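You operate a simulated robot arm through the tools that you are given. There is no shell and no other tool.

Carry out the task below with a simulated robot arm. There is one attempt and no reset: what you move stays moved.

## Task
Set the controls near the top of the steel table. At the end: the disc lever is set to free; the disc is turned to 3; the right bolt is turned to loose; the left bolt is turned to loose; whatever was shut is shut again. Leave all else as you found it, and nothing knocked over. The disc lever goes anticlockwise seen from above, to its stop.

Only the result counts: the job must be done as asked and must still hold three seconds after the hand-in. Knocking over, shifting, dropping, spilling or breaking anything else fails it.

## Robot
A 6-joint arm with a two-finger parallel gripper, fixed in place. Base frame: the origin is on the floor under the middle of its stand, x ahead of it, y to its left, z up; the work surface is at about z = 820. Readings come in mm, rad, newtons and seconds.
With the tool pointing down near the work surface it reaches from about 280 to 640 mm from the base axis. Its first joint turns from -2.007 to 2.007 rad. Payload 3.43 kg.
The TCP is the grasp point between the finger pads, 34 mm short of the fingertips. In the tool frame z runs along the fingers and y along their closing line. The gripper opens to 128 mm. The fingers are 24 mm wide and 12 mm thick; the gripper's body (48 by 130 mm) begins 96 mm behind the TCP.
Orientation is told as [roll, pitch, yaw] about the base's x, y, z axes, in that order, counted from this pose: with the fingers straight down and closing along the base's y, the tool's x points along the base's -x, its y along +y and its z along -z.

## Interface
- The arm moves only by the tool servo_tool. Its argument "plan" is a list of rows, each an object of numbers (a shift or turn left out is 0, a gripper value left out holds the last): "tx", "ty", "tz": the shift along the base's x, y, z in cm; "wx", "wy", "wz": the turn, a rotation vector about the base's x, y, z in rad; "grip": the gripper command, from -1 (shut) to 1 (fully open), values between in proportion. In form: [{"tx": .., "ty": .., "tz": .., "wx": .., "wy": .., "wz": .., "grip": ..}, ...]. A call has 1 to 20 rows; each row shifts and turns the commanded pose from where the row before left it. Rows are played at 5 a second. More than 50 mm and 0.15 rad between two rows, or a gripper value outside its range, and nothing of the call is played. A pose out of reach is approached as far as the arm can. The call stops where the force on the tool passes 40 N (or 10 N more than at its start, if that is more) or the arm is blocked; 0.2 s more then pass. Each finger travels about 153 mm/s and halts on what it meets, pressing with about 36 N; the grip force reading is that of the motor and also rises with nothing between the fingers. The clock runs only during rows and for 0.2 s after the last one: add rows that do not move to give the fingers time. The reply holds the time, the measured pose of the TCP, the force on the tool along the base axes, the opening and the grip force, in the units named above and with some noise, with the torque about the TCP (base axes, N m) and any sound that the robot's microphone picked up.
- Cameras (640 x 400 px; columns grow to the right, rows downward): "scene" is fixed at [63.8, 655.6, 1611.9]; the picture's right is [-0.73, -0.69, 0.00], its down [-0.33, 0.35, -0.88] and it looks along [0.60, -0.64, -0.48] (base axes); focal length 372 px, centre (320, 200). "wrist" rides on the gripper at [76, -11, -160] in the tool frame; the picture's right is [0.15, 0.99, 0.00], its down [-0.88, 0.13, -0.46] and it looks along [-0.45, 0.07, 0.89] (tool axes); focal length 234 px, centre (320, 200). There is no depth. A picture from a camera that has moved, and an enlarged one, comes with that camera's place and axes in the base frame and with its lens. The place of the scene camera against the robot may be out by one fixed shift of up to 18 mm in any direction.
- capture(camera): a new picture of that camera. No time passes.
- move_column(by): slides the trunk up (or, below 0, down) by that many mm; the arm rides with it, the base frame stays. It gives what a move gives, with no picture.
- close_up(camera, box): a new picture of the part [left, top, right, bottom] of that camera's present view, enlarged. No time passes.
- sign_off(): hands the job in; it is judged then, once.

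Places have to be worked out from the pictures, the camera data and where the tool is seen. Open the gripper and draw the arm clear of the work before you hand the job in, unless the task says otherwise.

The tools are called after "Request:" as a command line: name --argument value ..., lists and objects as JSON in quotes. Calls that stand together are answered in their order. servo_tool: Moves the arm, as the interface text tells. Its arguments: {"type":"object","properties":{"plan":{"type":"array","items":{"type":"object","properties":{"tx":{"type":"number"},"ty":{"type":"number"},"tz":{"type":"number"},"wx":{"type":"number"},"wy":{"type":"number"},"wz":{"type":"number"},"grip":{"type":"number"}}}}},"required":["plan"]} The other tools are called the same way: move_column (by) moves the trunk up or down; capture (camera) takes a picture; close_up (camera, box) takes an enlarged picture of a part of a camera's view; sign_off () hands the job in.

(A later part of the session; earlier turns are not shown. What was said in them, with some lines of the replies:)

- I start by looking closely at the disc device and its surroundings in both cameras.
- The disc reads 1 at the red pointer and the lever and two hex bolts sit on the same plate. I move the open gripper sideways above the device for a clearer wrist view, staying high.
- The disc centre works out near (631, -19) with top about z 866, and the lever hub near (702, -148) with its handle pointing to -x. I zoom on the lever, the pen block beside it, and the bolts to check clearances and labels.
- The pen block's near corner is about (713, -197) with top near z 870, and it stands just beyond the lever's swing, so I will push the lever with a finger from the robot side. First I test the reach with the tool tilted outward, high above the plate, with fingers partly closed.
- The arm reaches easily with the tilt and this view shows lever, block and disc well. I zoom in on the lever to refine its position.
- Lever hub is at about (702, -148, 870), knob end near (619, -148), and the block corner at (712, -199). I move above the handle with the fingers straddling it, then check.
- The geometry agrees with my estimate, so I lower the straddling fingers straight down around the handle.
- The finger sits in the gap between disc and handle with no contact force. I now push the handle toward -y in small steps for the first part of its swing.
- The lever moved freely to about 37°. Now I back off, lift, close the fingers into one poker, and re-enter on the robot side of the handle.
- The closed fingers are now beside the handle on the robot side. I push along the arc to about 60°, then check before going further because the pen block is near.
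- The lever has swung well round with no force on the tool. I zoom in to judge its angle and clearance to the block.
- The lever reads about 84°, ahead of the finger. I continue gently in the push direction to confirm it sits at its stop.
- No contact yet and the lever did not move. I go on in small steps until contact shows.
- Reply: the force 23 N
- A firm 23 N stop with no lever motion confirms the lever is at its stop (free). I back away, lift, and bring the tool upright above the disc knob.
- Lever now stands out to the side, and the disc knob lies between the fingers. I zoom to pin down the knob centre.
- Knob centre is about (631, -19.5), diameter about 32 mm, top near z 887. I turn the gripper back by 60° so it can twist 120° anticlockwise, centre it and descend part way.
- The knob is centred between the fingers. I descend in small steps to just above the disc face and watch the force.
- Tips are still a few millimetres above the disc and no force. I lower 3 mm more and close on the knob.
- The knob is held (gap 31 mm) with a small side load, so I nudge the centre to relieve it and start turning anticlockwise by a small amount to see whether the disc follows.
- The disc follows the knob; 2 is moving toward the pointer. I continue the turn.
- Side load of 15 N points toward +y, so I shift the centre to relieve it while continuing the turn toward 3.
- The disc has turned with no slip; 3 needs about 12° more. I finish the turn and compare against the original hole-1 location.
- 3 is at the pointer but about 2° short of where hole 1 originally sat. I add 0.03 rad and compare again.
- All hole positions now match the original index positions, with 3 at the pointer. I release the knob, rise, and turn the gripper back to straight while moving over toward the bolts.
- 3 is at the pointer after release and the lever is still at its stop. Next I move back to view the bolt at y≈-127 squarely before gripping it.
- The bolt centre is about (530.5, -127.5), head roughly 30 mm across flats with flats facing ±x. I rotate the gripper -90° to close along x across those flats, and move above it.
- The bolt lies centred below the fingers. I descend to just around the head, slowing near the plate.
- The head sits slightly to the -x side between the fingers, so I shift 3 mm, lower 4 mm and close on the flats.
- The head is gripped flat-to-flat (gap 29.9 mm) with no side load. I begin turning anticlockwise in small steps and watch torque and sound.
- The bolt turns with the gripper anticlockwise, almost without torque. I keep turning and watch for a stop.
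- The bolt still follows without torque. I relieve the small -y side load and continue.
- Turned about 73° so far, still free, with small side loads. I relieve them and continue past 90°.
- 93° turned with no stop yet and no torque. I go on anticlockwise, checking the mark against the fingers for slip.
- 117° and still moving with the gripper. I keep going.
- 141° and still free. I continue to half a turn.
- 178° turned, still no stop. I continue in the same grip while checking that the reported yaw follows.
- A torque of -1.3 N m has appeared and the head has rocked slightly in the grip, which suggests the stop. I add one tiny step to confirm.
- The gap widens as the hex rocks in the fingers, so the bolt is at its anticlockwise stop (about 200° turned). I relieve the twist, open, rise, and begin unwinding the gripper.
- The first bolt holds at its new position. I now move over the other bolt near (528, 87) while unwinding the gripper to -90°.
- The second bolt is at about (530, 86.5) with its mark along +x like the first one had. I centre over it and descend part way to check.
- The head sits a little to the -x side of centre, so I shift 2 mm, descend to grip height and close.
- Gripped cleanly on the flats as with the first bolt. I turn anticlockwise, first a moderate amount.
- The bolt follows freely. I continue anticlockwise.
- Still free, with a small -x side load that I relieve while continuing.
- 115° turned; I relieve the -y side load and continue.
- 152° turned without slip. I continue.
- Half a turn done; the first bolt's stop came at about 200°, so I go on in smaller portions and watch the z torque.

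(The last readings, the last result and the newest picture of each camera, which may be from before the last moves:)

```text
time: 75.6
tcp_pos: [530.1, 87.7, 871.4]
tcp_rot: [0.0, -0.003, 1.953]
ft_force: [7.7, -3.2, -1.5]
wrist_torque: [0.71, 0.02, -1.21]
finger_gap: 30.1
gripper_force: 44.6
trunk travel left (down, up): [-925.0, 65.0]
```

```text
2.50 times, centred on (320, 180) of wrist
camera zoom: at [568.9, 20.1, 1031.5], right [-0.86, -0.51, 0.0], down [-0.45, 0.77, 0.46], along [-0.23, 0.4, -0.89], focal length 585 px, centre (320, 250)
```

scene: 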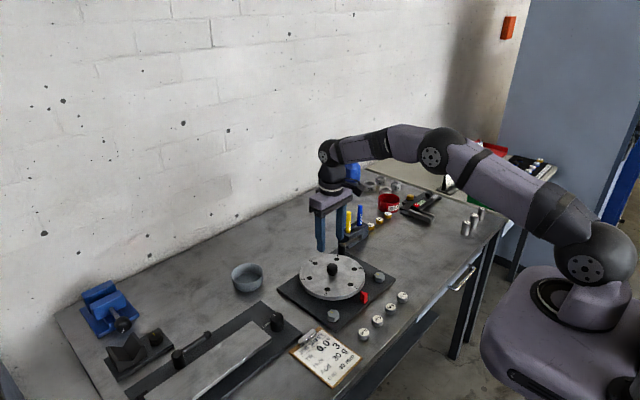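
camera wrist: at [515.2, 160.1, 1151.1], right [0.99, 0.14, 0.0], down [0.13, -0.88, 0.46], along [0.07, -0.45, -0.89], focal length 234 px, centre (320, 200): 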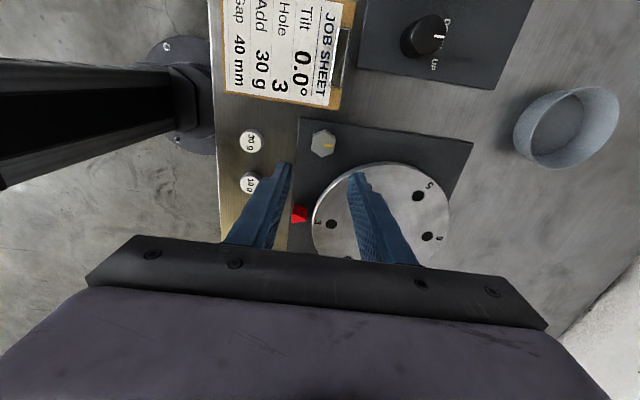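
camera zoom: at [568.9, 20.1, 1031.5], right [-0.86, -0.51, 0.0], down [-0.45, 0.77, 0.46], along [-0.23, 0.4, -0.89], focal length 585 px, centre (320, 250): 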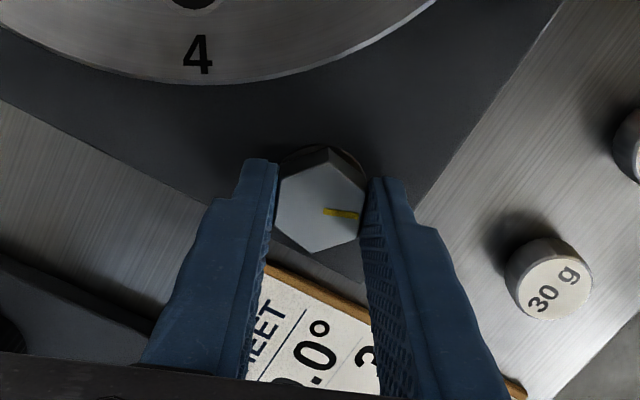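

The z torque jumped to -1.2 N m at about 201°, the same stop as the first bolt. I add a small confirming step, relieve the twist, open and rise.

Request:
servo_tool --plan '[{"wz": 0.05}, {}]'

Request:
servo_tool --plan '[{"wz": -0.06}, {"grip": -0.22}, {}, {}, {"tz": 4}, {"tz": 4}, {"tz": 4}, {}]'

Request:
close_up --camera "scene" --box '[280, 220, 410, 330]'

Request:
capture --camera "wrist"

```text
time: 76.2
tcp_pos: [530.5, 89.1, 870.5]
tcp_rot: [0.001, -0.003, 2.005]
ft_force: [6.4, 0.3, 0.4]
wrist_torque: [0.47, 0.01, -1.33]
finger_gap: 30.9
gripper_force: 44.7
trunk travel left (down, up): [-925.0, 65.0]
```

```text
time: 78.0
tcp_pos: [529.0, 85.9, 990.9]
tcp_rot: [0.001, 0.0, 1.946]
ft_force: [0.0, -0.8, 0.0]
wrist_torque: [0.01, 0.02, -0.01]
finger_gap: 49.9
gripper_force: 0.1
trunk travel left (down, up): [-925.0, 65.0]
```

```text
3.64 times, centred on (345, 275) of scene
camera zoom: at [63.8, 655.6, 1611.9], right [-0.73, -0.69, 0.0], down [-0.33, 0.35, -0.88], along [0.6, -0.64, -0.48], focal length 1354 px, centre (229, -73)
```

zoom: 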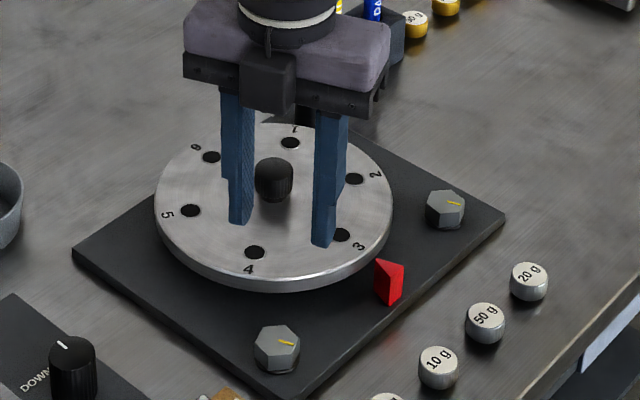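

```text
taken
camera wrist: at [567.7, 19.3, 1150.8], right [-0.87, -0.5, 0.0], down [-0.44, 0.77, 0.46], along [-0.23, 0.4, -0.89], focal length 234 px, centre (320, 200)
```

wrist: 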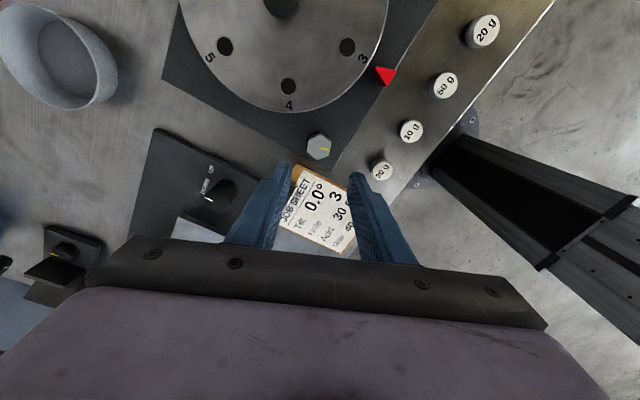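

Both bolts show the same turned position and everything else stands as before. I rise away, unwinding the gripper and opening it, to the earlier overview pose for a final check.

Request:
servo_tool --plan '[{"tz": 2, "wz": -0.139}, {"tz": 2, "wz": -0.139}, {"tx": -0.9, "ty": -1.2, "tz": 1.1, "wz": -0.139}, {"tx": -0.9, "ty": -1.2, "tz": 1.1, "wz": -0.139}, {"tx": -0.9, "ty": -1.2, "tz": 1.1, "wz": -0.139}, {"tx": -0.9, "ty": -1.2, "tz": 1.1, "wz": -0.139}, {"tx": -0.9, "ty": -1.2, "tz": 1.1, "wz": -0.139}, {"tx": -0.9, "ty": -1.2, "tz": 1.1, "wz": -0.139}, {"tx": -0.9, "ty": -1.2, "tz": 1.1, "wz": -0.139}, {"tx": -0.9, "ty": -1.2, "tz": 1.1, "wz": -0.139}, {"tx": -0.9, "ty": -1.2, "tz": 1.1, "wz": -0.139}, {"tx": -0.9, "ty": -1.2, "tz": 1.1, "wz": -0.139}, {"tx": -0.9, "ty": -1.2, "tz": 1.1, "wz": -0.139}, {"tx": -0.9, "ty": -1.2, "tz": 1.1, "wz": -0.139, "grip": 1}, {}, {}]'

Request:
capture --camera "scene"

Request:
close_up --camera "wrist" --box '[220, 100, 420, 260]'

Request:
close_up --camera "scene" --box '[290, 240, 400, 330]'

```text
time: 81.4
tcp_pos: [421.2, -55.7, 1163.6]
tcp_rot: [0.001, -0.002, 0.001]
ft_force: [0.2, -0.2, 0.9]
wrist_torque: [-0.01, -0.01, -0.01]
finger_gap: 128.1
gripper_force: 0.1
trunk travel left (down, up): [-925.0, 65.0]
```

```text
taken
```

scene: 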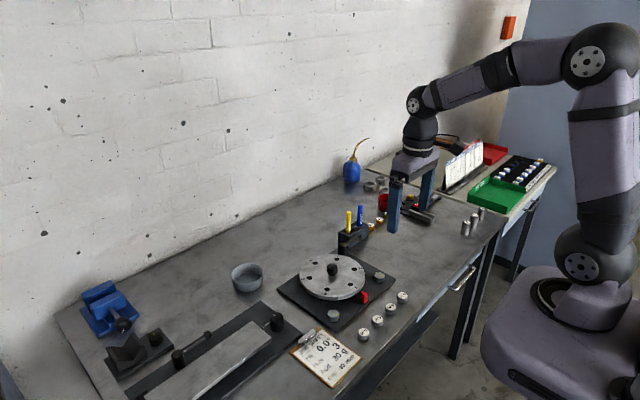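

```text
2.50 times, centred on (320, 180) of wrist
camera zoom: at [345.1, -67.2, 1324.2], right [-0.15, 0.99, 0.0], down [0.88, 0.13, 0.46], along [0.45, 0.07, -0.89], focal length 585 px, centre (320, 250)
```

zoom: 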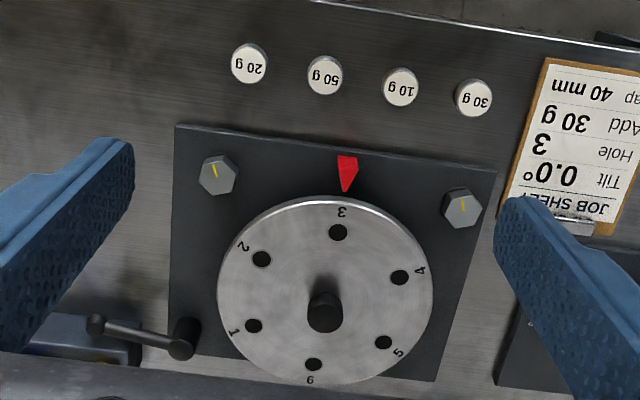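

```text
4.44 times, centred on (345, 285) of scene
camera zoom: at [63.8, 655.6, 1611.9], right [-0.73, -0.69, 0.0], down [-0.33, 0.35, -0.88], along [0.6, -0.64, -0.48], focal length 1655 px, centre (209, -178)
```

zoom: 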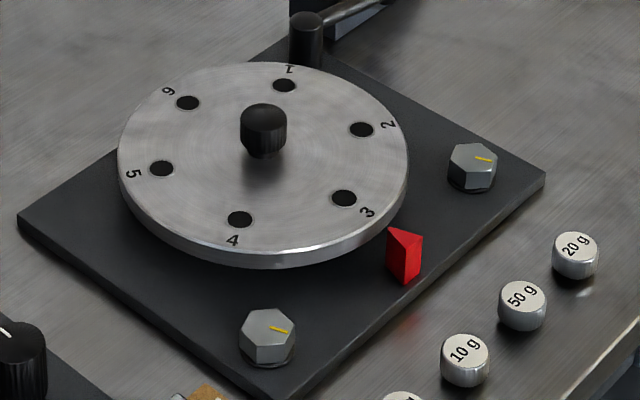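

The final views show 3 at the pointer in the original index position, the lever at its anticlockwise stop, and both bolts at their loose stops. The pens, weights and sheet are unmoved, and the arm is clear with the gripper open, so I hand in.

Request:
sign_off

```text
The job is handed in.
```

I set all four controls and handed the job in. I haven't seen the judge's result.

- **Disc lever:** I pushed it anticlockwise to its stop, about 80° round from where it started. At the stop it did not move under a push of about 23 N.
- **Disc:** I turned it by its knob from 1 to 3. The holes now line up in the camera view with where they sat when 1 was at the red pointer.
- **Bolts:** I turned both anticlockwise about 200° to a firm stop. There are no tight or loose labels near them, so I assumed the usual anticlockwise-to-loosen direction. Both bolts stopped at the same angle.
- **Everything else:** I opened nothing, so there was nothing to shut again. In the last pictures I saw nothing moved or knocked over. The gripper is open and the arm is clear of the work.
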